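You operate a simulated robot arm through the tools that you are given. There is no shell and no other tool. Be economical: measure what you need, move in short steps, check, and stop when the job is done.

You are at the controls of a simulated two-armed robot. One attempt, no reset.

Task
Hold the swing-top bottle on the top of the steel island table steady with one hand and open the white stopper with the other. Take the green glass beaker and leave it on the wall shelf over the parts bench. Take the yellow-backed sponge on the filling bench top and put it away on the top of the steel island table. Open the upper drawer under the hose rack, take the blue cap and leave it in the inside of the upper drawer under the hose rack and shut the rack again. Fetch the orange pierced cup and set it on the top of the steel island table. Put the yellow gasket on the blue ribbed tile. Fetch the clear jug with a purple handle and set it on the low grey tray. Open the top drawer of the grey cupboard, take the green gasket and leave it in the inside of the top drawer of the grey cupboard, then shut the drawer. Shut the drawer of the small steel bench. Put the labelled jug with a black handle on the second store shelf from the bottom. Put the steel disc from the second store shelf from the bottom on the third store shelf from the bottom. Do these in any order. Set down upright: clear jug with a purple handle, labelled jug with a black handle.

Only the result counts: the job must be done as asked and must still hold three seconds after the hand-in. Knocking over, shifting, dropping, spilling or breaking anything else fails it. Lids that push on must go on centred and level and be pressed home; caps that screw on are set level and turned clockwise until they are tight.

Robot
Two 7-joint arms with fingered hands on one trunk, on a base that drives. Base frame: it is fixed to the floor where the robot stands at the start and does not move with it; the origin is under the middle of the robot, x ahead of it, y to its left, z up; the surface under the hand at the start is at about z = 0.78. Units: m, rad, N and s.
The left shoulder is at the start at [0.07, 0.132, 1.217], the right one opposite. With the tool pointing down near the work surface each hand reaches from about 0.1 to 0.58 m from the robot's upright axis, wherever it stands, measured 20 degrees to its own side. Places, roughly: blue cap (5x5x3 cm) [0.6, 1.9, 0.9]; blue ribbed tile (19x15x2 cm) [0.6, -0.2, 0.8]; clear jug with a purple handle (15x10x17 cm) [-1.2, 0.1, 0.3]; drawer of the small steel bench [-2.6, 1.9, 0.8]; green gasket (6x6x1 cm) [-1.5, 2.2, 0.9]; green glass beaker (6x6x4 cm) [0.8, 0.5, 0.8]; inside of the top drawer of the grey cupboard [-1, 2.1, 0.7]; inside of the upper drawer under the hose rack [2.9, 0.7, 0.7]; labelled jug with a black handle [-6.25, 2, 1]; low grey tray (24x18x3 cm) [-1.3, 0.1, 0.9]; orange pierced cup (6x6x5 cm) [2.2, 2, 0.9]; second store shelf [-7, 0.2, 0.6]; steel disc [-7, -0.25, 0.75]; swing-top bottle [0.5, 0, 0.75]; third store shelf [-7, 0.2, 1.1]; top drawer of the grey cupboard [-1, 2, 0.7]; top of the steel island table [0.9, 0, 0.8]; upper drawer under the hose rack [2.8, 0.7, 0.7]; wall shelf over the parts bench (17x90 cm) [3.24, -2.26, 1.28]; white stopper [0.5, 0.1, 1]; yellow gasket (6x6x1 cm) [3, 0.5, 0.9]; yellow-backed sponge (7x4x4 cm) [1, 1.9, 0.9]. Payload 2.3 kg a hand.
The TCP of each hand is the grasp point between the finger pads, 0.025 m short of the fingertips. In the tool frame z runs along the fingers and y along their closing line. Largest opening 0.088 m; the body of the gripper starts 0.029 m behind the TCP. The gripper is a hand of 3 fingers: y runs from the thumb to the fingers, the wrist lies at [-0.013, -0.097, -0.162] in the tool frame, and closing takes about 1.5 s.
Orientation is that of the tool frame in the base frame, as a unit quaternion [x, y, z, w]. With the fingers straight down and the wrist toward the robot, the tool's x, y and z point along [0, 1, 0], [1, 0, 0] and [0, 0, -1] of the base frame.

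Tools
- The arms move only by the tool step_arm. It takes "left_commands", "right_commands" or both (then of equal length, played together; a hand with none holds still); each is a list that holds one entry, the list of rows, each a list of 7 numbers: the shift along the tool's x, y, z in m, then the turn, a rotation vector about the tool's x, y, z in rad, then the closure in counts, from 0 (fully open) to 255 (shut). In form: [[[x, y, z, wx, wy, wz, hand], ...]]. A call has 1 to 10 rows; each row shifts and turns the commanded pose from where the row before left it, along the tool's axes as they then stand. Rows are played at 5 a second. More than 0.05 m and 0.15 rad between two rows, or a gripper value outside its range, and nothing of the call is played. Where a pose cannot be reached the arm comes as near as it can. A force on the tool above 40 N (or 10 N above the force at the start of the call, whichever is more), or a blocked arm, ends the call early, and 0.2 s more pass. Each finger travels about 0.108 m/s and halts on what it meets, pressing with about 27 N; the grip force reading is that of the motor and also rises with nothing between the fingers. The clock runs only during rows and for 0.2 s after the last one: add rows that do not move to give the fingers time. The reply holds the time, the measured pose of the TCP, the force on the tool along the base axes, the opening and the grip force, in the units named above and with some noise, with the torque about the TCP (base axes, N m) and any sound that the robot's microphone picked up.
- Cameras (640 x 400 px; columns grow to the right, rows downward): "scene" is now at [0.1313, 0.0068, 1.5261]; the picture's right is [0.10, -0.99, 0.00], its down [-0.68, -0.07, -0.73] and it looks along [0.72, 0.08, -0.69] (base axes); focal length 262 px, centre (320, 200). "left" rides on the left gripper at [-0.058, -0.085, -0.099] in its tool frame; the picture's right is [-0.67, -0.35, 0.66], its down [0.69, -0.63, 0.37] and it looks along [0.29, 0.69, 0.66] (tool axes); focal length 261 px, centre (320, 200). "right" rides on the right gripper at [0.058, -0.085, -0.099] in its tool frame; the picture's right is [-0.67, 0.35, -0.66], its down [-0.69, -0.63, 0.37] and it looks along [-0.29, 0.69, 0.66] (tool axes); focal length 261 px, centre (320, 200). There is no depth. A picture from a camera that has moved, and an enlarged one, comes with that camera's place and axes in the base frame and with its lens.
- get_image(camera): a new picture of that camera. It takes no simulated time.
- lift_body(by): slides the trunk up (or, below 0, down) by that many m; the arms and the scene camera ride with it, the base frame stays. It gives what a move gives, with no picture.
- base_move(legs): drives the robot by 1 to 6 legs, each [ahead, left, turn to the left] in m, m and rad, along the robot's own axes; the way and the turn of a leg run together, so that a leg with both is an arc; at most 1.5 m and 3.142 rad a leg. The arms and the cameras ride along, it lands a little off, and it stops where it bumps. It gives what a move gives.
- preshape(shape, hand): the hand has 3 fingers and takes this shape, open, in about a second: jaw (thumb against the fingers, like two jaws); tri (thumb and two fingers); tip (a fingertip pinch); poke (one finger out to press); point (the index stretched); flat (the hand flat); cup (the hand cupped); fist (a fist). The gripper value then closes the fingers along that shape, each until it touches; the sizes above hold for jaw. It gives what a move gives, with no picture.
- head_to(pan, tilt): turns the head with the scene camera to pan (to the left, within 1.501 rad either way) and tilt (down, from -0.506 to 1.204), counted from straight ahead of the robot. It gives what a move gives.
- zoom(camera, box): a new picture of the part [left, top, right, bottom] of that camera's present view, enlarged. It takes no simulated time.
- job_done(): hands the job in; it is judged then, once.

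Go step by step. Nothing tells you exact positions but the pictures and the camera data: compare them with the known pose of the tool, close in by small moves and look again before you grip or let go. The budget is 567 turns and 370 pictures, counting those below and the enlarged ones. Unless the task says otherwise, let go and move clear before handing in, and close with one line.

The tools are called after "Emit:" as name(argument=value, ...) on one line, values as JSON. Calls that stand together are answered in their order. step_arm: Moves the arms, as the interface text tells. Its arguments: {"type":"object","properties":{"left_commands":{"type":"array","items":{"type":"array","items":{"type":"array","items":{"type":"number"}}}},"right_commands":{"type":"array","items":{"type":"array","items":{"type":"array","items":{"type":"number"}}}}},"required":[]} The other tools are called the same way: lift_body (by) slides the trunk up or down; preshape (shape, hand) gives the hand a shape; base_move (legs) drives the base; head_to (pan, tilt) turns the head that bears the scene camera; get_image (camera) takes a picture; zoom (camera, box) takes an enlarged picture of a part of a camera's view; job_done () hands the job in.

At the start:

```text
time: 0.0
left_ee_pos: [0.3802, 0.2502, 1.2678]
left_tool_rot: [0.707, 0.707, 0.001, 0.0]
left_contact_force: [-1.5, 0.5, 0.5]
left_torque: [0.01, 0.02, 0.01]
left_opening: 0.0876
left_grip_force: 0.0
left_shape: jaw
right_ee_pos: [0.447, -0.0833, 1.1858]
right_tool_rot: [0.708, 0.707, 0.0, 0.0]
right_contact_force: [0.6, 0.6, 1.1]
right_torque: [-0.03, 0.01, -0.01]
right_opening: 0.0874
right_grip_force: 0.1
right_shape: jaw
trunk travel left (down, up): [-0.775, 0.065]
robot x, y, heading: [0.0015, -0.0035, 0.002]
head pan, tilt: [0.105, 0.759]
```

scene: 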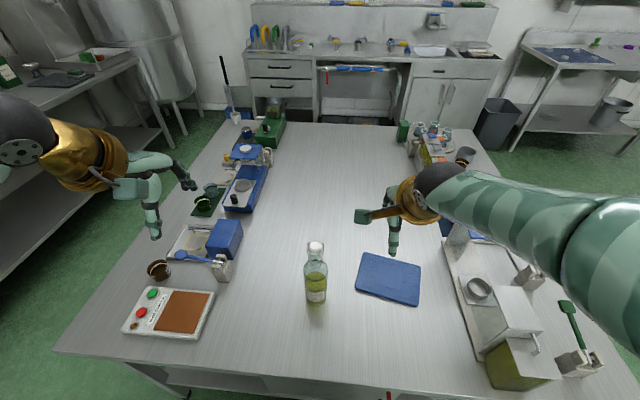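
right: 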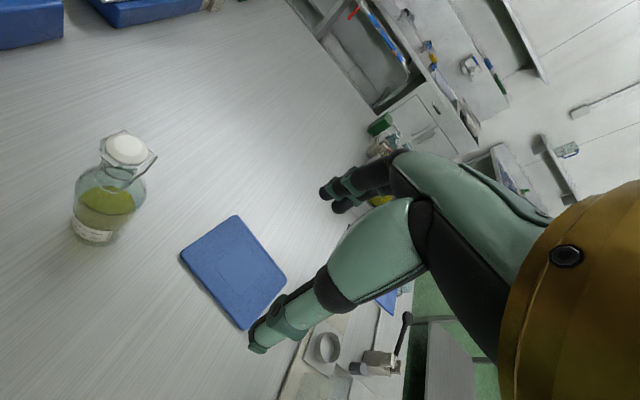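
left: 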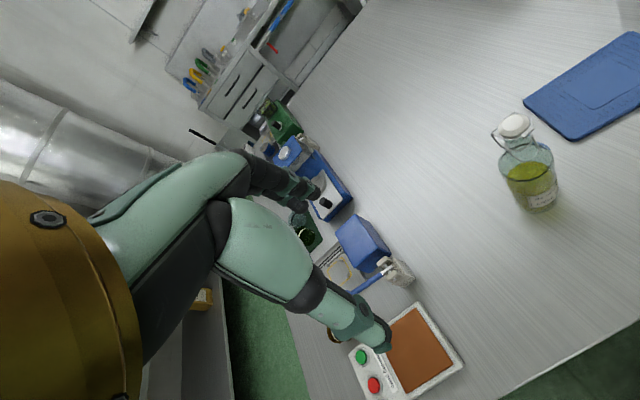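

I see the island table with the swing-top bottle right ahead and the blue tile to its right. I'll look closer at the bottle and its stopper first.

Emit:
zoom(camera="scene", box=[260, 220, 380, 320])

Emit:
zoom(camera="left", box=[460, 90, 600, 230])

Emit:
zoom(camera="right", box=[50, 110, 190, 260])

```text
4.00 times, centred on (320, 270) of scene
camera zoom: at [0.1313, 0.0068, 1.5261], right [0.1, -0.99, 0.0], down [-0.68, -0.07, -0.73], along [0.72, 0.08, -0.69], focal length 1046 px, centre (320, -80)
```

zoom: 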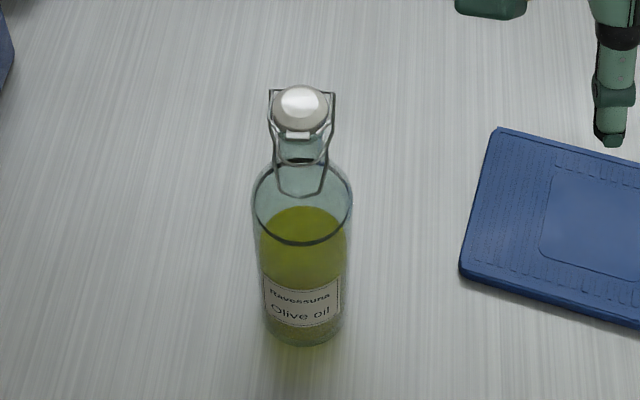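

```text
2.86 times, centred on (530, 160) of left
camera zoom: at [0.2972, 0.1908, 1.3657], right [-0.35, -0.67, -0.66], down [-0.63, 0.69, -0.37], along [0.69, 0.29, -0.66], focal length 745 px, centre (-280, 314)
```

zoom: 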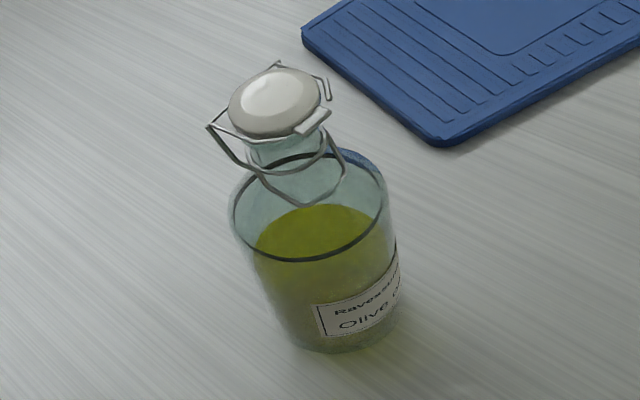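

```text
2.67 times, centred on (120, 185) of right
camera zoom: at [0.3619, -0.0255, 1.2844], right [0.35, -0.67, 0.66], down [-0.63, -0.69, -0.37], along [0.69, -0.29, -0.66], focal length 695 px, centre (853, 240)
```

zoom: 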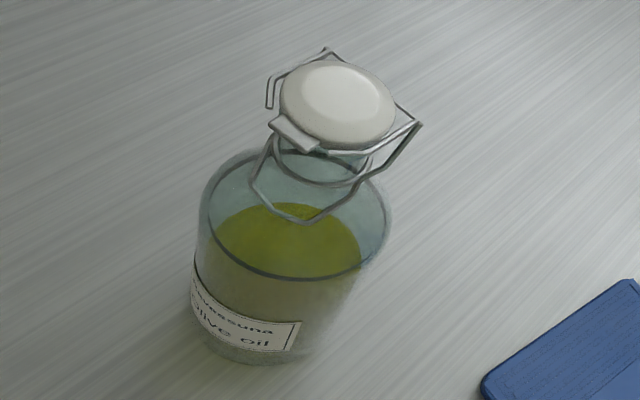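

The bottle axis is at about (0.484, 0.057), its top near z 1.05, with the stopper's tab facing me. I'll turn the left hand level to come in from the left side.

Emit:
step_arm(left_commands=[[[0, 0, 0, 0, -0.15, 0, 0], [0, 0, 0, 0, -0.15, 0, 0], [0, 0, 0, 0, -0.15, 0, 0], [0, 0, 0, 0, -0.15, 0, 0], [0, 0, 0, 0, -0.15, 0, 0], [0, 0, 0, 0, -0.15, 0, 0], [0, 0, 0, 0, -0.15, 0, 0], [0, 0, 0, 0, -0.15, 0, 0], [0, 0, 0, 0, -0.15, 0, 0], [0, 0, 0, 0, -0.15, 0, 0]]])

```text
time: 2.2
left_ee_pos: [0.3792, 0.2509, 1.2658]
left_tool_rot: [0.517, 0.517, -0.483, 0.483]
left_contact_force: [0.3, -0.1, 0.5]
left_torque: [0.01, -0.01, 0.02]
left_opening: 0.0874
left_grip_force: 0.0
left_shape: jaw
right_ee_pos: [0.4457, -0.0829, 1.1862]
right_tool_rot: [0.707, 0.707, 0.0, 0.0]
right_contact_force: [-0.2, 0.4, 0.1]
right_torque: [0.0, 0.03, 0.02]
right_opening: 0.0875
right_grip_force: 0.1
right_shape: jaw
trunk travel left (down, up): [-0.775, 0.065]
robot x, y, heading: [-0.0012, 0.0018, -0.002]
head pan, tilt: [0.105, 0.759]
```

Emit:
step_arm(left_commands=[[[0.048, 0.013, 0, 0, -0.07, 0, 0], [0.048, 0.013, 0, 0, 0, 0, 0], [0.048, 0.013, 0, 0, 0, 0, 0], [0.048, 0.013, 0, 0, 0, 0, 0], [0.048, 0.013, 0, 0, 0, 0, 0], [0.048, 0.013, 0, 0, 0, 0, 0], [0.048, 0.013, 0, 0, 0, 0, 0], [0.048, 0.013, 0, 0, 0, 0, 0], [0, 0, 0, 0, 0, 0, 0]]])

Emit:
get_image(camera="scene")

```text
time: 4.2
left_ee_pos: [0.3939, 0.2546, 1.2002]
left_tool_rot: [0.499, 0.501, -0.5, 0.499]
left_contact_force: [0.2, 0.2, -0.4]
left_torque: [0.01, -0.03, 0.04]
left_opening: 0.0874
left_grip_force: 0.0
left_shape: jaw
left hand out of reach, approached as far as the arm can: row 2, 3, 4, 5, 6, 7, 8
right_ee_pos: [0.4464, -0.0827, 1.1862]
right_tool_rot: [0.707, 0.707, 0.001, -0.002]
right_contact_force: [-0.5, 0.1, 0.6]
right_torque: [-0.02, 0.01, 0.03]
right_opening: 0.0876
right_grip_force: 0.1
right_shape: jaw
trunk travel left (down, up): [-0.775, 0.065]
robot x, y, heading: [0.0024, -0.0019, 0.005]
head pan, tilt: [0.105, 0.759]
```

```text
363 pictures are left
camera scene: at [0.1313, 0.0069, 1.5261], right [0.1, -0.99, 0.0], down [-0.68, -0.07, -0.73], along [0.72, 0.08, -0.69], focal length 262 px, centre (320, 200)
```

scene: 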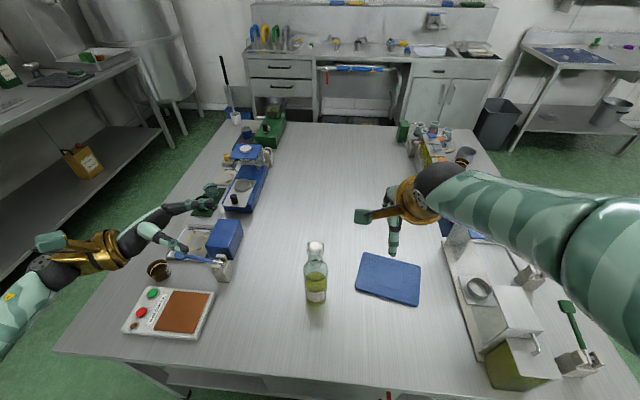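

That sideways pose is out of reach lower down; I'll swing the hand to point diagonally ahead-right and try descending again.

Emit:
step_arm(left_commands=[[[0, 0, 0, -0.15, 0, 0, 0], [0, 0, 0, -0.15, 0, 0, 0], [0, 0, 0, -0.15, 0, 0, 0], [0, 0, 0, -0.15, 0, 0, 0], [0, 0, 0, -0.15, 0, 0, 0], [0.04, 0, 0, 0, 0, 0, 0], [0.04, 0, 0, 0, 0, 0, 0], [0, 0, 0, 0, 0, 0, 0]]])

```text
time: 6.0
left_ee_pos: [0.3934, 0.2539, 1.1201]
left_tool_rot: [0.282, 0.648, -0.282, 0.649]
left_contact_force: [1.0, -0.3, -0.3]
left_torque: [0.0, 0.01, 0.01]
left_opening: 0.088
left_grip_force: 0.1
left_shape: jaw
right_ee_pos: [0.4473, -0.0834, 1.1863]
right_tool_rot: [0.708, 0.707, -0.001, 0.0]
right_contact_force: [0.6, -0.5, -0.1]
right_torque: [-0.04, -0.02, -0.01]
right_opening: 0.0876
right_grip_force: 0.0
right_shape: jaw
trunk travel left (down, up): [-0.775, 0.065]
robot x, y, heading: [-0.0016, -0.0019, -0.005]
head pan, tilt: [0.105, 0.759]
```

Emit:
step_arm(left_commands=[[[0.04, -0.011, 0.0, 0, 0, 0, 0], [0.04, -0.011, 0.0, 0, 0, 0, 0], [0.04, -0.011, 0.0, 0, 0, 0, 0], [0.04, -0.011, 0.0, 0, 0, 0, 0], [0.04, -0.011, 0.02, 0, 0, 0, 0], [0.04, -0.011, 0.03, 0, 0, 0, 0], [0, 0, 0.035, 0, 0, 0, 0], [0, 0, 0, 0, 0, 0, 0]]])

Emit:
get_image(camera="scene")

Emit:
get_image(camera="left")

```text
refused: row 6 steps farther than a row can; nothing moved
```

```text
362 pictures are left
camera scene: at [0.1314, 0.0065, 1.5261], right [0.1, -0.99, 0.0], down [-0.68, -0.07, -0.73], along [0.72, 0.08, -0.69], focal length 262 px, centre (320, 200)
```

scene: 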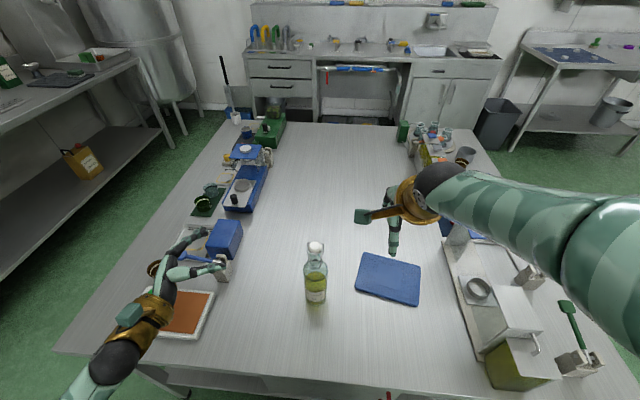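

```text
361 pictures are left
camera left: at [0.2663, 0.2672, 1.178], right [0.19, -0.72, 0.67], down [-0.21, -0.7, -0.69], along [0.96, -0.01, -0.29], focal length 261 px, centre (320, 200)
```

left: 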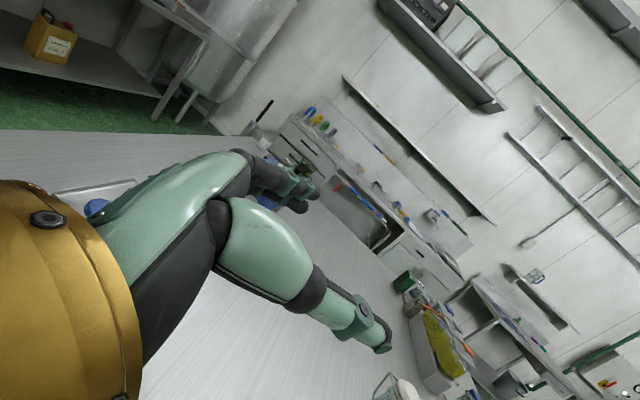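

Emit:
step_arm(left_commands=[[[0.04, -0.011, 0.0, 0, 0, 0, 0], [0.04, -0.011, 0.0, 0, 0, 0, 0], [0.04, -0.011, 0.0, 0, 0, 0, 0], [0.04, -0.011, 0.0, 0, 0, 0, 0], [0.04, -0.011, 0.02, 0, 0, 0, 0], [0.04, -0.011, 0.02, 0, 0, 0, 0], [0, 0, 0.04, 0, 0, 0, 0], [0, 0, 0, 0, 0, 0, 0]]])

Emit:
get_image(camera="scene")

Emit:
get_image(camera="left")

```text
time: 7.8
left_ee_pos: [0.378, 0.1636, 0.9]
left_tool_rot: [0.282, 0.649, -0.282, 0.648]
left_contact_force: [-0.2, 0.7, 1.1]
left_torque: [-0.01, 0.01, 0.02]
left_opening: 0.0874
left_grip_force: 0.1
left_shape: jaw
left hand out of reach, approached as far as the arm can: row 7
right_ee_pos: [0.4461, -0.083, 1.1853]
right_tool_rot: [0.707, 0.707, -0.001, 0.0]
right_contact_force: [0.3, -0.8, -0.2]
right_torque: [0.01, -0.01, 0.0]
right_opening: 0.0876
right_grip_force: 0.0
right_shape: jaw
trunk travel left (down, up): [-0.775, 0.065]
robot x, y, heading: [0.001, 0.0006, 0.003]
head pan, tilt: [0.105, 0.759]
```

```text
360 pictures are left
camera scene: at [0.131, 0.0069, 1.5262], right [0.1, -0.99, 0.0], down [-0.68, -0.07, -0.73], along [0.72, 0.08, -0.69], focal length 262 px, centre (320, 200)
```

scene: 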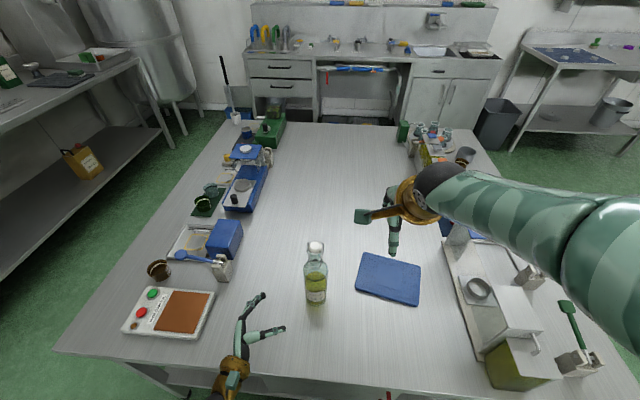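

```text
359 pictures are left
camera left: at [0.2502, 0.1762, 0.9575], right [0.19, -0.72, 0.67], down [-0.21, -0.7, -0.69], along [0.96, -0.01, -0.29], focal length 261 px, centre (320, 200)
```

left: 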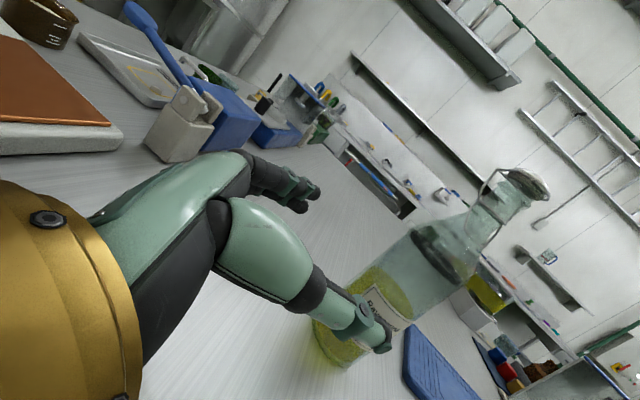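

The horizontal pose needs a lower shoulder. I'll raise both hands a bit and then lower the trunk by 0.22 m.

Emit:
step_arm(left_commands=[[[-0.045, 0, -0.005, 0, 0, 0, 0], [-0.045, 0, -0.005, 0, 0, 0, 0], [-0.045, 0, -0.005, 0, 0, 0, 0], [-0.045, 0, -0.005, 0, 0, 0, 0], [0, 0, 0, 0, 0, 0, 0]]], right_commands=[[[0, 0, -0.04, 0, 0, 0, 0], [0, 0, -0.04, 0, 0, 0, 0], [0, 0, -0.04, 0, 0, 0, 0], [0, 0, -0.04, 0, 0, 0, 0], [0, 0, 0, 0, 0, 0, 0]]])

Emit:
lift_body(by=-0.22)

Emit:
get_image(camera="scene")

```text
time: 9.0
left_ee_pos: [0.3643, 0.178, 1.0796]
left_tool_rot: [0.283, 0.649, -0.281, 0.648]
left_contact_force: [0.1, 0.0, 0.1]
left_torque: [0.0, 0.01, -0.02]
left_opening: 0.0874
left_grip_force: 0.0
left_shape: jaw
right_ee_pos: [0.4464, -0.0835, 1.3459]
right_tool_rot: [0.707, 0.707, 0.0, 0.0]
right_contact_force: [-0.2, -1.4, -0.1]
right_torque: [0.03, 0.02, -0.02]
right_opening: 0.0878
right_grip_force: 0.0
right_shape: jaw
trunk travel left (down, up): [-0.775, 0.065]
robot x, y, heading: [0.0008, -0.0018, -0.002]
head pan, tilt: [0.105, 0.759]
```

```text
time: 11.3
left_ee_pos: [0.3644, 0.1778, 0.8597]
left_tool_rot: [0.283, 0.649, -0.281, 0.648]
left_contact_force: [0.6, -0.7, -0.4]
left_torque: [0.01, 0.01, -0.01]
left_opening: 0.0876
left_grip_force: 0.0
left_shape: jaw
right_ee_pos: [0.4464, -0.0826, 1.1273]
right_tool_rot: [0.707, 0.707, 0.0, 0.0]
right_contact_force: [-0.7, 0.1, 0.1]
right_torque: [0.0, 0.02, -0.01]
right_opening: 0.0879
right_grip_force: 0.1
right_shape: jaw
trunk travel left (down, up): [-0.555, 0.285]
robot x, y, heading: [0.0003, 0.0005, 0.001]
head pan, tilt: [0.105, 0.759]
```

```text
358 pictures are left
camera scene: at [0.1311, 0.0068, 1.3062], right [0.1, -0.99, 0.0], down [-0.68, -0.07, -0.73], along [0.72, 0.08, -0.69], focal length 262 px, centre (320, 200)
```

scene: 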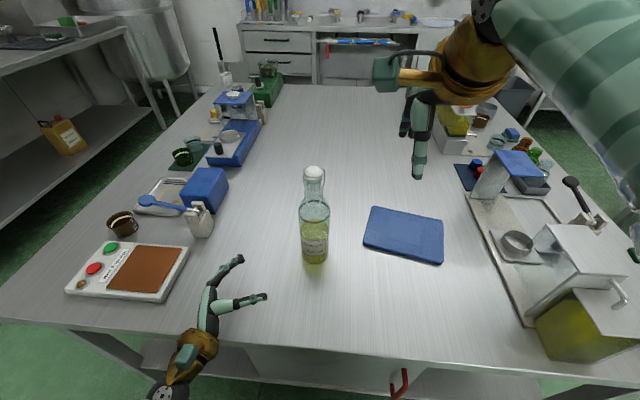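

Emit:
step_arm(left_commands=[[[0, 0.002, 0.035, 0, 0, 0, 0], [0, 0.002, 0.035, 0, 0, 0, 0], [0, 0.002, 0.035, 0, 0, 0, 0], [0, 0, 0, 0, 0, 0, 0]]])

Emit:
get_image(camera="scene")

Emit:
get_image(camera="left")

```text
time: 12.3
left_ee_pos: [0.3907, 0.1666, 0.835]
left_tool_rot: [0.283, 0.648, -0.282, 0.649]
left_contact_force: [0.1, 0.6, 0.5]
left_torque: [-0.03, -0.01, 0.01]
left_opening: 0.0877
left_grip_force: 0.1
left_shape: jaw
left hand out of reach, approached as far as the arm can: row 1, 2, 3
right_ee_pos: [0.4476, -0.0824, 1.1278]
right_tool_rot: [0.707, 0.707, 0.001, 0.0]
right_contact_force: [0.7, 1.1, 0.7]
right_torque: [-0.02, 0.05, -0.03]
right_opening: 0.0877
right_grip_force: 0.0
right_shape: jaw
trunk travel left (down, up): [-0.555, 0.285]
robot x, y, heading: [0.0008, 0.0011, 0.003]
head pan, tilt: [0.105, 0.759]
```

```text
357 pictures are left
camera scene: at [0.1311, 0.0069, 1.3062], right [0.1, -0.99, 0.0], down [-0.68, -0.07, -0.73], along [0.72, 0.08, -0.69], focal length 262 px, centre (320, 200)
```

scene: 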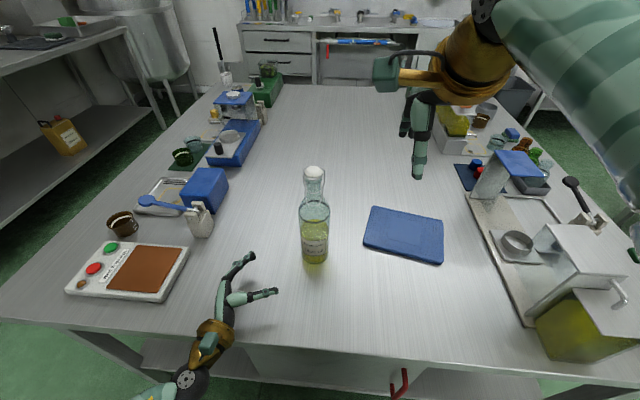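

```text
356 pictures are left
camera left: at [0.2622, 0.1791, 0.8922], right [0.19, -0.72, 0.67], down [-0.21, -0.7, -0.69], along [0.96, -0.01, -0.28], focal length 261 px, centre (320, 200)
```

left: 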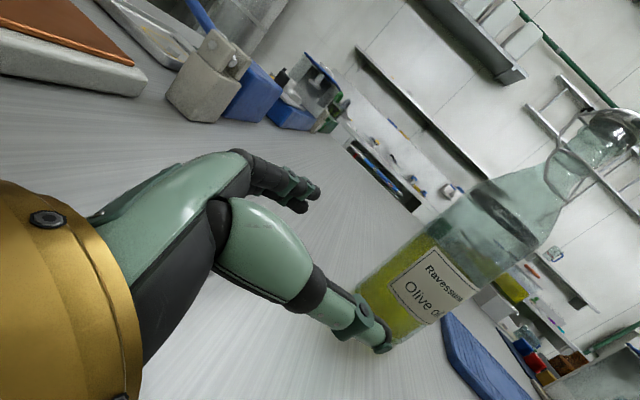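

Emit:
step_arm(left_commands=[[[-0.01, 0, 0, 0, 0.15, 0, 0], [-0.01, 0, 0, 0, 0.15, 0, 0], [-0.01, 0, 0, 0, 0.15, 0, 0], [-0.01, 0, 0, 0, 0.15, 0, 0], [-0.017, 0, 0.025, 0, 0, 0, 0], [-0.017, 0, 0.025, 0, 0, 0, 0], [0, 0, 0, 0, 0, 0, 0]]])

```text
time: 13.9
left_ee_pos: [0.4297, 0.1809, 0.8551]
left_tool_rot: [0.35, 0.814, -0.184, 0.425]
left_contact_force: [-0.1, 0.5, 0.0]
left_torque: [0.0, -0.02, -0.03]
left_opening: 0.088
left_grip_force: 0.1
left_shape: jaw
left hand out of reach, approached as far as the arm can: row 1, 2, 3, 4, 6
right_ee_pos: [0.4467, -0.0824, 1.1259]
right_tool_rot: [0.707, 0.707, 0.0, 0.0]
right_contact_force: [-0.9, -0.3, 0.1]
right_torque: [-0.01, 0.0, 0.0]
right_opening: 0.0877
right_grip_force: 0.0
right_shape: jaw
trunk travel left (down, up): [-0.555, 0.285]
robot x, y, heading: [-0.0015, 0.0038, 0.008]
head pan, tilt: [0.105, 0.759]
```

The wrist is too close to the shoulder for this pose. I'll back the base off 0.15 m to give the arm room.

Emit:
base_move(legs=[[-0.15, 0, 0]])

Emit:
step_arm(left_commands=[[[-0.017, 0, 0.025, 0, -0.1, 0, 0], [-0.013, 0, 0.025, 0, -0.1, 0, 0], [-0.01, 0, 0.025, 0, -0.1, 0, 0], [-0.007, 0, 0.025, 0, -0.1, 0, 0], [-0.005, 0, 0.025, 0, -0.1, 0, 0], [0, 0, 0, 0, 0, 0, 0]]])

```text
time: 15.3
left_ee_pos: [0.2801, 0.1815, 0.8544]
left_tool_rot: [0.35, 0.814, -0.183, 0.425]
left_contact_force: [-0.5, -0.1, -0.4]
left_torque: [-0.03, -0.01, 0.02]
left_opening: 0.0881
left_grip_force: 0.1
left_shape: jaw
right_ee_pos: [0.2975, -0.0833, 1.1262]
right_tool_rot: [0.707, 0.707, 0.0, 0.0]
right_contact_force: [-0.5, -0.7, 0.1]
right_torque: [0.01, 0.0, -0.01]
right_opening: 0.0876
right_grip_force: 0.1
right_shape: jaw
trunk travel left (down, up): [-0.555, 0.285]
robot x, y, heading: [-0.1485, 0.001, -0.002]
head pan, tilt: [0.105, 0.759]
```

```text
time: 16.7
left_ee_pos: [0.3818, 0.1473, 1.0039]
left_tool_rot: [0.283, 0.686, -0.269, 0.613]
left_contact_force: [0.2, 0.2, -0.5]
left_torque: [0.03, 0.0, 0.0]
left_opening: 0.0876
left_grip_force: 0.0
left_shape: jaw
left hand out of reach, approached as far as the arm can: row 1, 2, 3, 4, 5
right_ee_pos: [0.2963, -0.0833, 1.1255]
right_tool_rot: [0.707, 0.707, 0.0, 0.0]
right_contact_force: [-0.3, 0.6, 0.1]
right_torque: [-0.01, 0.02, -0.01]
right_opening: 0.0878
right_grip_force: 0.2
right_shape: jaw
trunk travel left (down, up): [-0.555, 0.285]
robot x, y, heading: [-0.1513, -0.0004, -0.004]
head pan, tilt: [0.105, 0.759]
```

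Emit:
step_arm(left_commands=[[[0.03, 0, 0, 0, 0, 0, 0], [0.03, 0, 0, 0, 0, 0, 0], [0.03, 0, 0, 0, 0, 0, 0], [0.03, 0, 0, 0, 0, 0, 0], [0, 0, 0, 0, 0, 0, 0]]])

Emit:
get_image(camera="scene")

```text
time: 17.9
left_ee_pos: [0.374, 0.1535, 0.9747]
left_tool_rot: [0.296, 0.685, -0.267, 0.61]
left_contact_force: [0.6, 0.9, -0.6]
left_torque: [-0.01, 0.01, 0.0]
left_opening: 0.0877
left_grip_force: 0.1
left_shape: jaw
left hand out of reach, approached as far as the arm can: row 1, 2, 3, 4
right_ee_pos: [0.297, -0.0821, 1.1267]
right_tool_rot: [0.707, 0.707, 0.0, 0.001]
right_contact_force: [-0.2, -1.0, 0.5]
right_torque: [0.01, 0.01, 0.01]
right_opening: 0.0876
right_grip_force: 0.0
right_shape: jaw
trunk travel left (down, up): [-0.555, 0.285]
robot x, y, heading: [-0.1505, -0.0021, 0.002]
head pan, tilt: [0.105, 0.759]
```

```text
355 pictures are left
camera scene: at [-0.019, 0.0071, 1.3061], right [0.11, -0.99, 0.0], down [-0.68, -0.07, -0.73], along [0.72, 0.08, -0.69], focal length 262 px, centre (320, 200)
```

scene: 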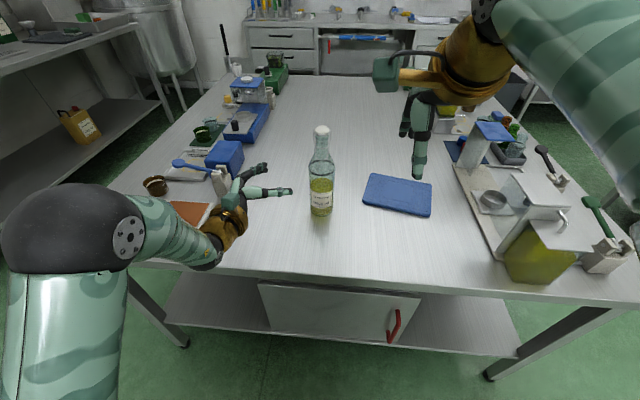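

The arm's branch won't come down level here. I'll raise the trunk back and use a tilted grasp (fingers sloping down about 45°) on the bottle body instead.

Emit:
lift_body(by=0.22)

Emit:
step_arm(left_commands=[[[0, 0, -0.02, 0, 0.15, 0, 0], [0, 0, -0.02, 0, 0.15, 0, 0], [0, 0, 0, 0, 0.15, 0, 0], [0, 0, 0, 0, 0.15, 0, 0], [0, 0, 0, 0, 0.12, 0, 0], [0, 0, 0, 0, 0, 0, 0]]])

```text
time: 20.2
left_ee_pos: [0.3747, 0.1529, 1.1942]
left_tool_rot: [0.294, 0.685, -0.268, 0.61]
left_contact_force: [-0.5, -0.3, 0.1]
left_torque: [-0.01, -0.02, -0.01]
left_opening: 0.0876
left_grip_force: 0.0
left_shape: jaw
right_ee_pos: [0.2961, -0.083, 1.3455]
right_tool_rot: [0.707, 0.707, 0.001, 0.0]
right_contact_force: [1.0, -0.1, 1.0]
right_torque: [0.02, -0.01, 0.03]
right_opening: 0.0879
right_grip_force: 0.0
right_shape: jaw
trunk travel left (down, up): [-0.775, 0.065]
robot x, y, heading: [-0.1468, -0.0006, 0.001]
head pan, tilt: [0.105, 0.759]
```

```text
time: 21.6
left_ee_pos: [0.3459, 0.1828, 1.2031]
left_tool_rot: [0.37, 0.856, -0.146, 0.33]
left_contact_force: [0.4, -0.5, 0.4]
left_torque: [0.0, 0.02, 0.0]
left_opening: 0.0879
left_grip_force: 0.0
left_shape: jaw
right_ee_pos: [0.2969, -0.0819, 1.3454]
right_tool_rot: [0.707, 0.708, -0.001, 0.0]
right_contact_force: [0.5, 0.0, 0.0]
right_torque: [0.01, 0.03, -0.02]
right_opening: 0.0876
right_grip_force: 0.0
right_shape: jaw
trunk travel left (down, up): [-0.775, 0.065]
robot x, y, heading: [-0.1511, 0.0032, -0.001]
head pan, tilt: [0.105, 0.759]
```

Emit:
step_arm(left_commands=[[[0.0221, 0.0023, 0.0383, 0, 0, 0, 0], [0.0221, 0.0023, 0.0383, 0, 0, 0, 0], [0.0221, 0.0023, 0.0383, 0, 0, 0, 0], [0.0221, 0.0023, 0.0383, 0, 0, 0, 0], [0.0221, 0.0023, 0.0383, 0, 0, 0, 0], [0.0221, 0.0023, 0.0383, 0, 0, 0, 0], [0.0221, 0.0023, 0.0383, 0, 0, 0, 0], [0, 0, 0, 0, 0, 0, 0]]])

```text
time: 23.4
left_ee_pos: [0.4232, 0.1665, 0.9247]
left_tool_rot: [0.372, 0.856, -0.148, 0.328]
left_contact_force: [-0.3, -0.4, 0.6]
left_torque: [-0.01, 0.0, -0.01]
left_opening: 0.0877
left_grip_force: 0.1
left_shape: jaw
left hand out of reach, approached as far as the arm can: row 5, 6, 7
right_ee_pos: [0.295, -0.0832, 1.3455]
right_tool_rot: [0.707, 0.707, 0.0, -0.001]
right_contact_force: [-0.1, -0.4, 0.6]
right_torque: [0.02, 0.0, 0.0]
right_opening: 0.0875
right_grip_force: 0.1
right_shape: jaw
trunk travel left (down, up): [-0.775, 0.065]
robot x, y, heading: [-0.1484, 0.0006, 0.003]
head pan, tilt: [0.105, 0.759]
```

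Emit:
step_arm(left_commands=[[[0, 0, 0, -0.1, 0, -0.11, 0], [0, 0, 0, -0.1, 0, -0.11, 0], [0.03, 0, 0.03, 0, 0, 0, 0], [0, 0, 0, 0, 0, 0, 0]]])

Emit:
get_image(camera="scene")

```text
time: 24.4
left_ee_pos: [0.4472, 0.1776, 0.8772]
left_tool_rot: [0.239, 0.902, -0.095, 0.347]
left_contact_force: [0.3, 0.6, 0.7]
left_torque: [0.01, -0.01, 0.01]
left_opening: 0.0878
left_grip_force: 0.0
left_shape: jaw
left hand out of reach, approached as far as the arm can: row 1, 2
right_ee_pos: [0.2966, -0.0831, 1.3462]
right_tool_rot: [0.707, 0.707, 0.0, 0.0]
right_contact_force: [-0.6, -0.4, -0.3]
right_torque: [0.01, -0.02, 0.02]
right_opening: 0.0878
right_grip_force: 0.0
right_shape: jaw
trunk travel left (down, up): [-0.775, 0.065]
robot x, y, heading: [-0.1523, 0.0, -0.001]
head pan, tilt: [0.105, 0.759]
```

```text
354 pictures are left
camera scene: at [-0.0187, 0.0072, 1.5261], right [0.1, -0.99, 0.0], down [-0.68, -0.07, -0.73], along [0.72, 0.08, -0.69], focal length 262 px, centre (320, 200)
```

scene: 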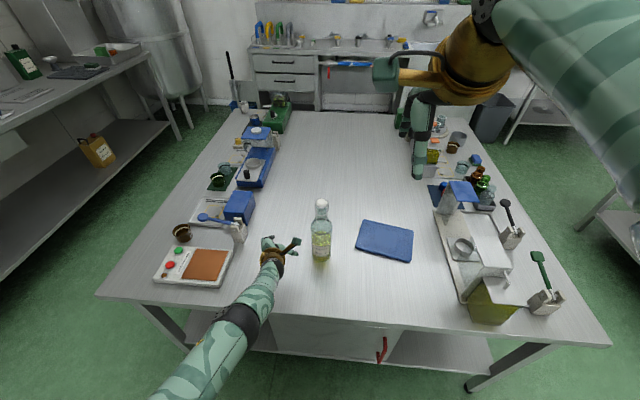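

With a yaw nearer to straight ahead the arm is free. I'll pull back along the approach line and shift the base to the right so that the hand lines up with the bottle.

Emit:
step_arm(left_commands=[[[0.029, 0, -0.027, 0, 0, 0, 0], [0.029, 0, -0.027, 0, 0, 0, 0], [0.029, 0, -0.027, 0, 0, 0, 0], [0, 0, 0, 0, 0, 0, 0]]])

Emit:
base_move(legs=[[0, -0.11, 0]])

Emit:
get_image(camera="left")

Emit:
get_image(camera="scene")

```text
time: 25.6
left_ee_pos: [0.3725, 0.2573, 0.8961]
left_tool_rot: [0.235, 0.9, -0.067, 0.36]
left_contact_force: [-0.2, 0.2, 0.3]
left_torque: [0.01, 0.0, 0.05]
left_opening: 0.088
left_grip_force: 0.0
left_shape: jaw
left hand out of reach, approached as far as the arm can: row 1, 2, 3
right_ee_pos: [0.2958, -0.0827, 1.3457]
right_tool_rot: [0.707, 0.707, 0.0, 0.001]
right_contact_force: [-0.3, 0.6, -0.2]
right_torque: [0.01, -0.01, -0.01]
right_opening: 0.0878
right_grip_force: 0.0
right_shape: jaw
trunk travel left (down, up): [-0.775, 0.065]
robot x, y, heading: [-0.1507, 0.0001, -0.001]
head pan, tilt: [0.105, 0.759]
stopped in row 4 (left hand): the arm was blocked; the commanded pose is now the measured one
```

```text
time: 26.8
left_ee_pos: [0.3721, 0.1504, 0.8942]
left_tool_rot: [0.235, 0.9, -0.07, 0.36]
left_contact_force: [0.4, 0.2, -0.1]
left_torque: [-0.02, 0.02, -0.03]
left_opening: 0.0877
left_grip_force: 0.1
left_shape: jaw
right_ee_pos: [0.2955, -0.1875, 1.3455]
right_tool_rot: [0.707, 0.707, -0.001, 0.0]
right_contact_force: [0.0, -0.5, 0.1]
right_torque: [-0.03, -0.01, 0.03]
right_opening: 0.0878
right_grip_force: 0.1
right_shape: jaw
trunk travel left (down, up): [-0.775, 0.065]
robot x, y, heading: [-0.152, -0.1073, -0.002]
head pan, tilt: [0.105, 0.759]
```

```text
353 pictures are left
camera left: at [0.3088, 0.0803, 1.0021], right [0.66, -0.75, -0.04], down [-0.5, -0.4, -0.76], along [0.56, 0.52, -0.65], focal length 261 px, centre (320, 200)
```

left: 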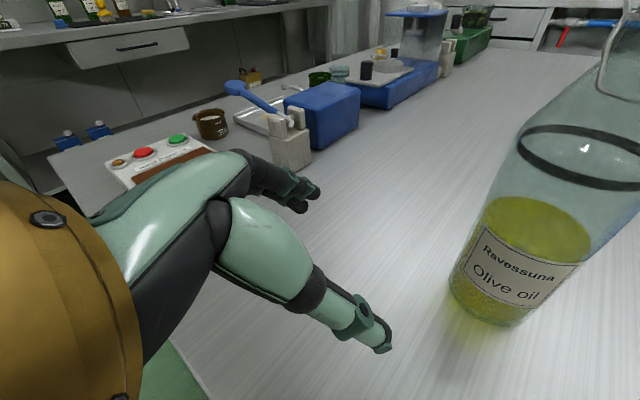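

```text
352 pictures are left
camera scene: at [-0.0187, -0.0979, 1.5261], right [0.1, -0.99, 0.0], down [-0.68, -0.07, -0.73], along [0.72, 0.07, -0.69], focal length 262 px, centre (320, 200)
```

scene: 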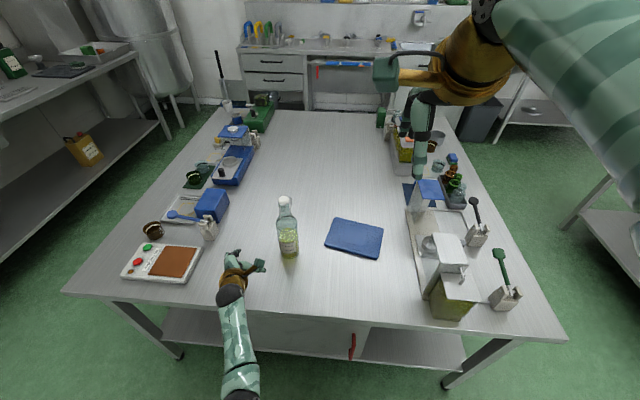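

Emit:
step_arm(left_commands=[[[0, -0.03, 0, 0, 0, 0, 0], [-0.015, 0, 0.018, 0, 0, 0, 0], [-0.015, 0, 0.018, 0, 0, 0, 0], [-0.015, 0, 0.018, 0, 0, 0, 0], [0, 0, 0, 0, 0, 0, 0]]])

Emit:
get_image(camera="left")

Emit:
zoom(camera="scene", box=[200, 170, 360, 300])

```text
time: 28.0
left_ee_pos: [0.4201, 0.0979, 0.8869]
left_tool_rot: [0.233, 0.901, -0.061, 0.361]
left_contact_force: [-0.1, -0.4, 0.3]
left_torque: [0.01, 0.01, -0.03]
left_opening: 0.0878
left_grip_force: 0.1
left_shape: jaw
right_ee_pos: [0.2965, -0.1911, 1.3456]
right_tool_rot: [0.707, 0.707, 0.0, 0.0]
right_contact_force: [-0.3, 0.1, 0.5]
right_torque: [0.03, 0.0, 0.01]
right_opening: 0.0878
right_grip_force: 0.1
right_shape: jaw
trunk travel left (down, up): [-0.775, 0.065]
robot x, y, heading: [-0.1518, -0.1106, 0.003]
head pan, tilt: [0.105, 0.759]
```

```text
351 pictures are left
camera left: at [0.3572, 0.0265, 0.9927], right [0.67, -0.74, -0.05], down [-0.5, -0.4, -0.77], along [0.55, 0.54, -0.64], focal length 261 px, centre (320, 200)
```

left: 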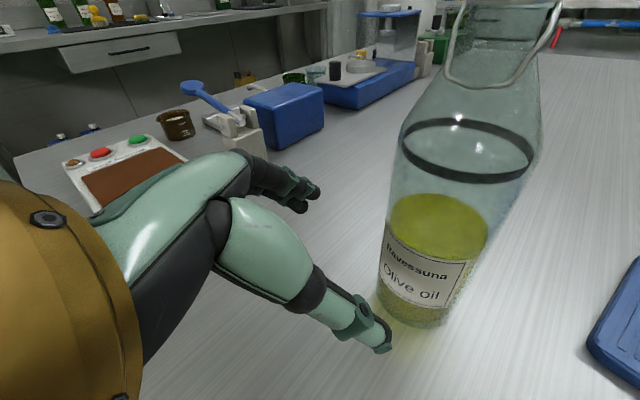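

```text
3.08 times, centred on (280, 235) of scene
camera zoom: at [-0.0192, -0.1018, 1.5262], right [0.1, -0.99, 0.0], down [-0.68, -0.07, -0.73], along [0.72, 0.07, -0.69], focal length 804 px, centre (443, 92)
```

zoom: 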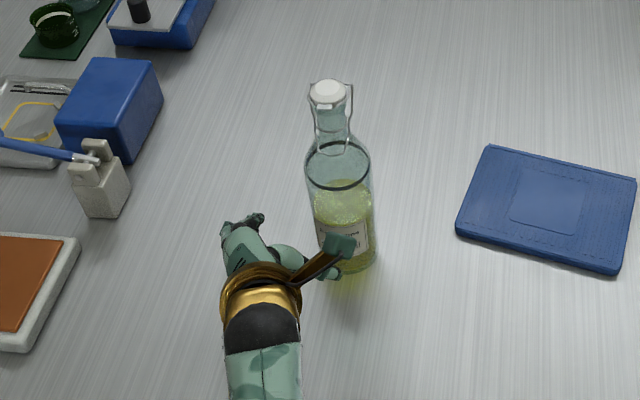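

Emit:
step_arm(left_commands=[[[-0.0137, -0.001, 0.0128, 0, 0, 0, 0], [-0.0137, -0.001, 0.0128, 0, 0, 0, 0], [-0.0137, -0.001, 0.0128, 0, 0, 0, 0], [0, 0, 0, 0, 0, 0, 0]]])

Emit:
get_image(camera="left")

Emit:
zoom(camera="scene", box=[200, 170, 360, 300])

```text
time: 29.0
left_ee_pos: [0.4497, 0.0728, 0.8871]
left_tool_rot: [0.236, 0.9, -0.067, 0.36]
left_contact_force: [-0.2, -0.4, -0.4]
left_torque: [-0.01, 0.0, 0.01]
left_opening: 0.0876
left_grip_force: 0.1
left_shape: jaw
left hand out of reach, approached as far as the arm can: row 2, 3
right_ee_pos: [0.2977, -0.1915, 1.3472]
right_tool_rot: [0.707, 0.707, 0.0, 0.0]
right_contact_force: [-0.2, -0.1, 0.4]
right_torque: [0.01, -0.02, 0.01]
right_opening: 0.0875
right_grip_force: 0.0
right_shape: jaw
trunk travel left (down, up): [-0.775, 0.065]
robot x, y, heading: [-0.1457, -0.1086, 0.002]
head pan, tilt: [0.105, 0.759]
```

```text
349 pictures are left
camera left: at [0.3862, 0.0031, 0.9939], right [0.66, -0.75, -0.04], down [-0.5, -0.4, -0.76], along [0.56, 0.53, -0.64], focal length 261 px, centre (320, 200)
```

left: 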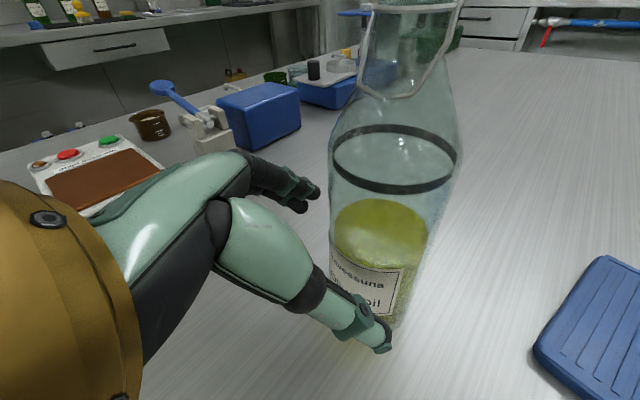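

```text
3.08 times, centred on (280, 235) of scene
camera zoom: at [-0.0188, -0.1031, 1.5261], right [0.1, -0.99, 0.0], down [-0.68, -0.07, -0.73], along [0.72, 0.08, -0.69], focal length 804 px, centre (443, 92)
```

zoom: 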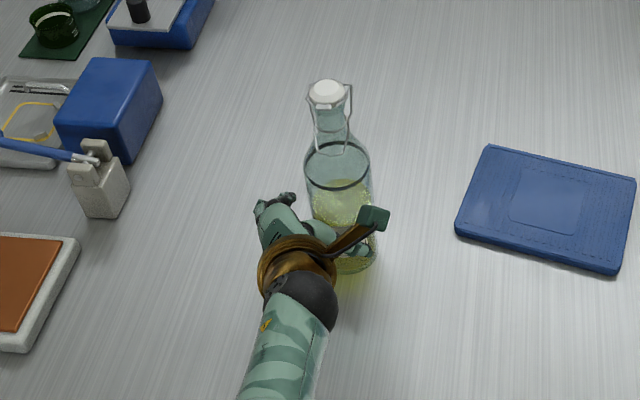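

Emit:
base_move(legs=[[0.035, -0.015, 0]])

Emit:
get_image(camera="left")

Emit:
zoom(camera="scene", box=[200, 170, 360, 300])

```text
time: 29.9
left_ee_pos: [0.4798, 0.0603, 0.8894]
left_tool_rot: [0.236, 0.899, -0.068, 0.363]
left_contact_force: [-0.1, 0.1, 1.1]
left_torque: [0.01, -0.01, -0.04]
left_opening: 0.0878
left_grip_force: 0.0
left_shape: jaw
right_ee_pos: [0.3256, -0.2047, 1.3476]
right_tool_rot: [0.707, 0.708, 0.002, 0.002]
right_contact_force: [-1.0, 0.1, 0.6]
right_torque: [0.0, -0.06, -0.02]
right_opening: 0.0877
right_grip_force: 0.0
right_shape: jaw
trunk travel left (down, up): [-0.775, 0.065]
robot x, y, heading: [-0.1152, -0.1234, -0.003]
head pan, tilt: [0.105, 0.759]
```

```text
347 pictures are left
camera left: at [0.4161, -0.009, 0.9962], right [0.66, -0.75, -0.04], down [-0.5, -0.4, -0.77], along [0.56, 0.52, -0.64], focal length 261 px, centre (320, 200)
```

left: 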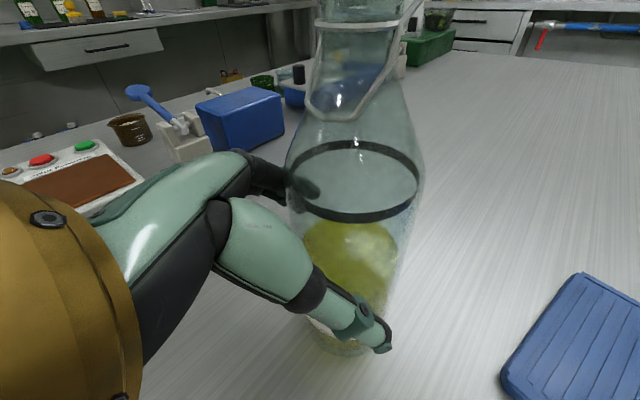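

```text
3.08 times, centred on (280, 235) of scene
camera zoom: at [0.0085, -0.1138, 1.5268], right [0.1, -0.99, 0.0], down [-0.68, -0.07, -0.73], along [0.73, 0.07, -0.68], focal length 804 px, centre (443, 92)
```

zoom: 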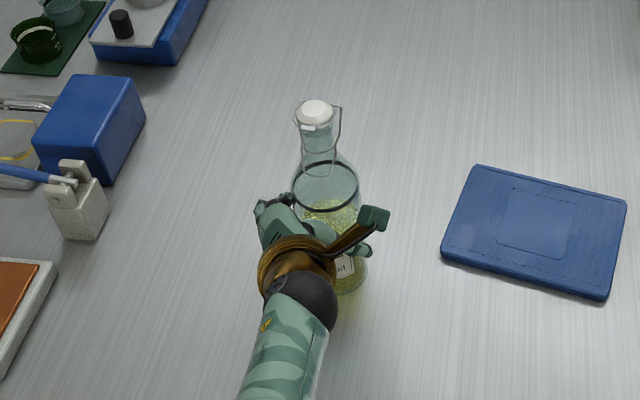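

The bottle stands between thumb and fingers. Closing the left hand on it.

Emit:
step_arm(left_commands=[[[0, 0, 0, 0, 0, 0, 60], [0, 0, 0, 0, 0, 0, 100], [0, 0, 0, 0, 0, 0, 140], [0, 0, 0, 0, 0, 0, 180], [0, 0, 0, 0, 0, 0, 180], [0, 0, 0, 0, 0, 0, 180], [0, 0, 0, 0, 0, 0, 180]]])

Emit:
get_image(camera="left")

```text
time: 31.5
left_ee_pos: [0.4842, 0.0576, 0.8853]
left_tool_rot: [0.236, 0.9, -0.068, 0.361]
left_contact_force: [0.4, 0.5, -0.6]
left_torque: [-0.04, 0.06, 0.0]
left_opening: 0.0592
left_grip_force: 26.7
left_shape: jaw
right_ee_pos: [0.3308, -0.2075, 1.3461]
right_tool_rot: [0.708, 0.706, -0.001, 0.0]
right_contact_force: [-1.1, -0.4, -0.2]
right_torque: [-0.03, 0.01, 0.01]
right_opening: 0.0879
right_grip_force: 0.1
right_shape: jaw
trunk travel left (down, up): [-0.775, 0.065]
robot x, y, heading: [-0.1154, -0.123, 0.002]
head pan, tilt: [0.105, 0.759]
```

```text
345 pictures are left
camera left: at [0.4211, -0.0107, 0.9933], right [0.66, -0.75, -0.04], down [-0.5, -0.4, -0.76], along [0.56, 0.53, -0.64], focal length 261 px, centre (320, 200)
```

left: 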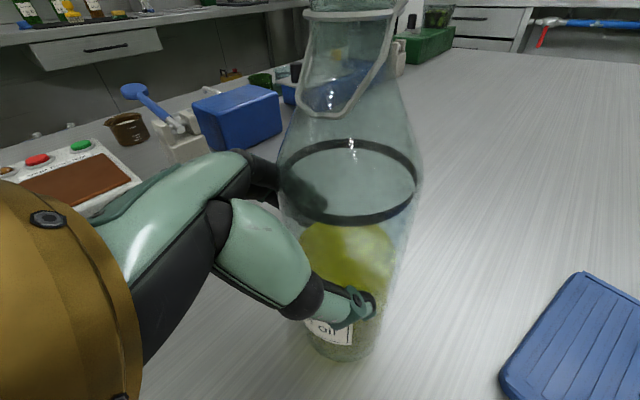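

Gripped firmly (0.059 m). Now a close look at the stopper to plan how the right hand lifts it.

Emit:
zoom(camera="scene", box=[250, 170, 310, 220])

Emit:
get_image(camera="right")

```text
8.00 times, centred on (280, 195) of scene
camera zoom: at [0.0165, -0.1166, 1.5261], right [0.1, -0.99, 0.0], down [-0.68, -0.07, -0.73], along [0.72, 0.08, -0.69], focal length 2092 px, centre (640, 240)
```

zoom: 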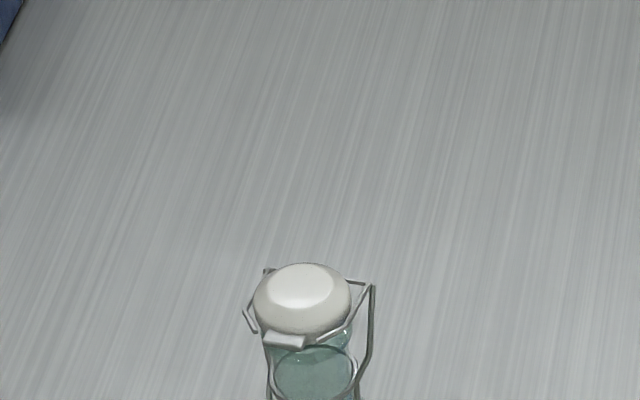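

```text
343 pictures are left
camera right: at [0.2476, -0.1486, 1.4444], right [0.35, -0.67, 0.66], down [-0.63, -0.69, -0.36], along [0.69, -0.29, -0.66], focal length 261 px, centre (320, 200)
```

right: 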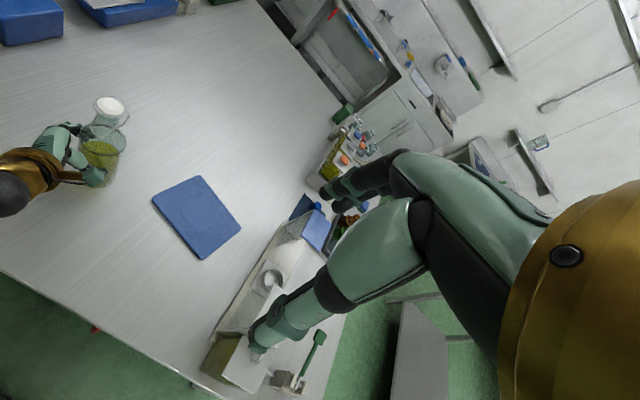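

The tab is on the robot-facing side at about (0.465, 0.05, 1.03). I'll shape the right hand to a single finger and see where its tip sits.

Emit:
preshape(hand="right", shape="poke")

Emit:
get_image(camera="right")

```text
time: 32.4
left_ee_pos: [0.4839, 0.0582, 0.8869]
left_tool_rot: [0.235, 0.9, -0.068, 0.36]
left_contact_force: [-0.2, 0.2, -0.7]
left_torque: [-0.07, 0.06, 0.01]
left_opening: 0.0593
left_grip_force: 26.9
left_shape: jaw
right_ee_pos: [0.3325, -0.2058, 1.3462]
right_tool_rot: [0.707, 0.707, 0.001, 0.0]
right_contact_force: [0.9, 0.3, -0.5]
right_torque: [0.02, 0.02, -0.01]
right_opening: 0.0002
right_grip_force: 0.0
right_shape: poke
trunk travel left (down, up): [-0.775, 0.065]
robot x, y, heading: [-0.1163, -0.1272, -0.001]
head pan, tilt: [0.105, 0.759]
```

```text
342 pictures are left
camera right: at [0.2476, -0.1486, 1.4444], right [0.35, -0.67, 0.66], down [-0.63, -0.69, -0.37], along [0.69, -0.29, -0.66], focal length 261 px, centre (320, 200)
```

right: 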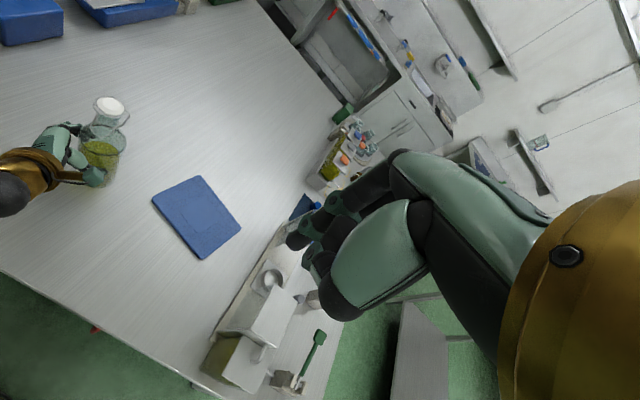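

Emit:
step_arm(right_commands=[[[0, 0, 0, 0, 0, -0.14, 0], [0, 0, 0, 0, 0, -0.14, 0], [0, 0, 0, 0, 0, -0.14, 0], [0, 0, 0, 0, 0, -0.14, 0], [0, 0, 0, 0, 0, -0.14, 0], [0, 0, 0, -0.14, 0, 0, 0], [0, 0, 0, -0.14, 0, 0, 0], [0, 0, 0, -0.14, 0, 0, 0], [0, 0, 0, -0.14, 0, 0, 0], [0, 0, 0, -0.14, 0, 0, 0]]])

```text
time: 34.6
left_ee_pos: [0.4849, 0.0584, 0.8859]
left_tool_rot: [0.236, 0.9, -0.067, 0.359]
left_contact_force: [1.1, 2.1, 0.1]
left_torque: [-0.01, 0.02, -0.01]
left_opening: 0.0592
left_grip_force: 27.4
left_shape: jaw
right_ee_pos: [0.3319, -0.2062, 1.3457]
right_tool_rot: [0.396, 0.851, 0.312, 0.144]
right_contact_force: [-0.2, -0.5, -0.8]
right_torque: [0.04, -0.01, -0.02]
right_opening: 0.0001
right_grip_force: 0.1
right_shape: poke
trunk travel left (down, up): [-0.775, 0.065]
robot x, y, heading: [-0.1165, -0.1219, 0.005]
head pan, tilt: [0.105, 0.759]
```

Emit:
step_arm(right_commands=[[[0.0182, -0.0047, 0.0387, 0, 0, 0, 0], [0.0182, -0.0047, 0.0387, 0, 0, 0, 0], [0.0182, -0.0047, 0.0387, 0, 0, 0, 0], [0.0182, -0.0047, 0.0387, 0, 0, 0, 0], [0.0182, -0.0047, 0.0387, 0, 0, 0, 0], [0.0182, -0.0047, 0.0387, 0, 0, 0, 0], [0, 0, 0, 0, 0, 0, 0]]])

Emit:
get_image(camera="scene")

Emit:
get_image(camera="right")

```text
time: 36.2
left_ee_pos: [0.4846, 0.0592, 0.8868]
left_tool_rot: [0.236, 0.9, -0.067, 0.359]
left_contact_force: [-0.5, 1.4, -0.2]
left_torque: [-0.04, 0.02, -0.04]
left_opening: 0.059
left_grip_force: 27.3
left_shape: jaw
right_ee_pos: [0.3607, -0.041, 1.1491]
right_tool_rot: [0.396, 0.852, 0.311, 0.144]
right_contact_force: [0.5, -0.1, -0.7]
right_torque: [0.02, 0.02, 0.02]
right_opening: 0.0001
right_grip_force: 0.1
right_shape: poke
trunk travel left (down, up): [-0.775, 0.065]
robot x, y, heading: [-0.112, -0.1243, -0.003]
head pan, tilt: [0.105, 0.759]
```

```text
341 pictures are left
camera scene: at [0.0167, -0.1171, 1.526], right [0.1, -0.99, 0.0], down [-0.68, -0.07, -0.73], along [0.72, 0.08, -0.69], focal length 262 px, centre (320, 200)
```

scene: 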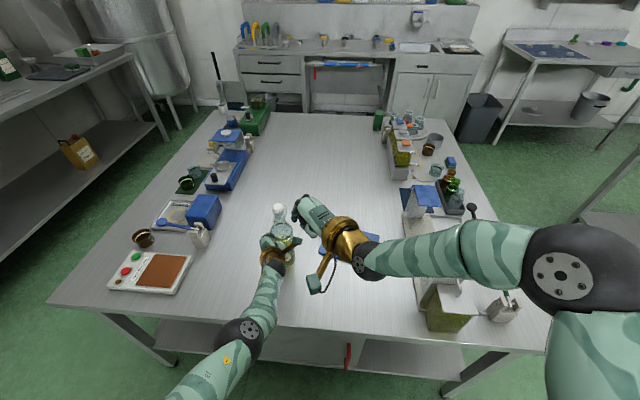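

```text
340 pictures are left
camera right: at [0.2247, -0.0803, 1.1694], right [0.31, -0.61, 0.73], down [0.25, -0.68, -0.69], along [0.92, 0.4, -0.06], focal length 261 px, centre (320, 200)
```

right: 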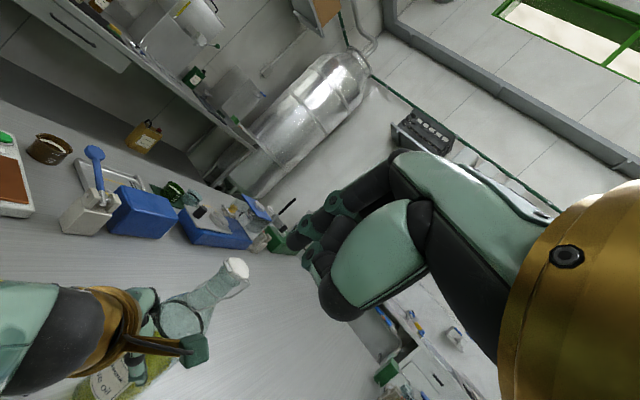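

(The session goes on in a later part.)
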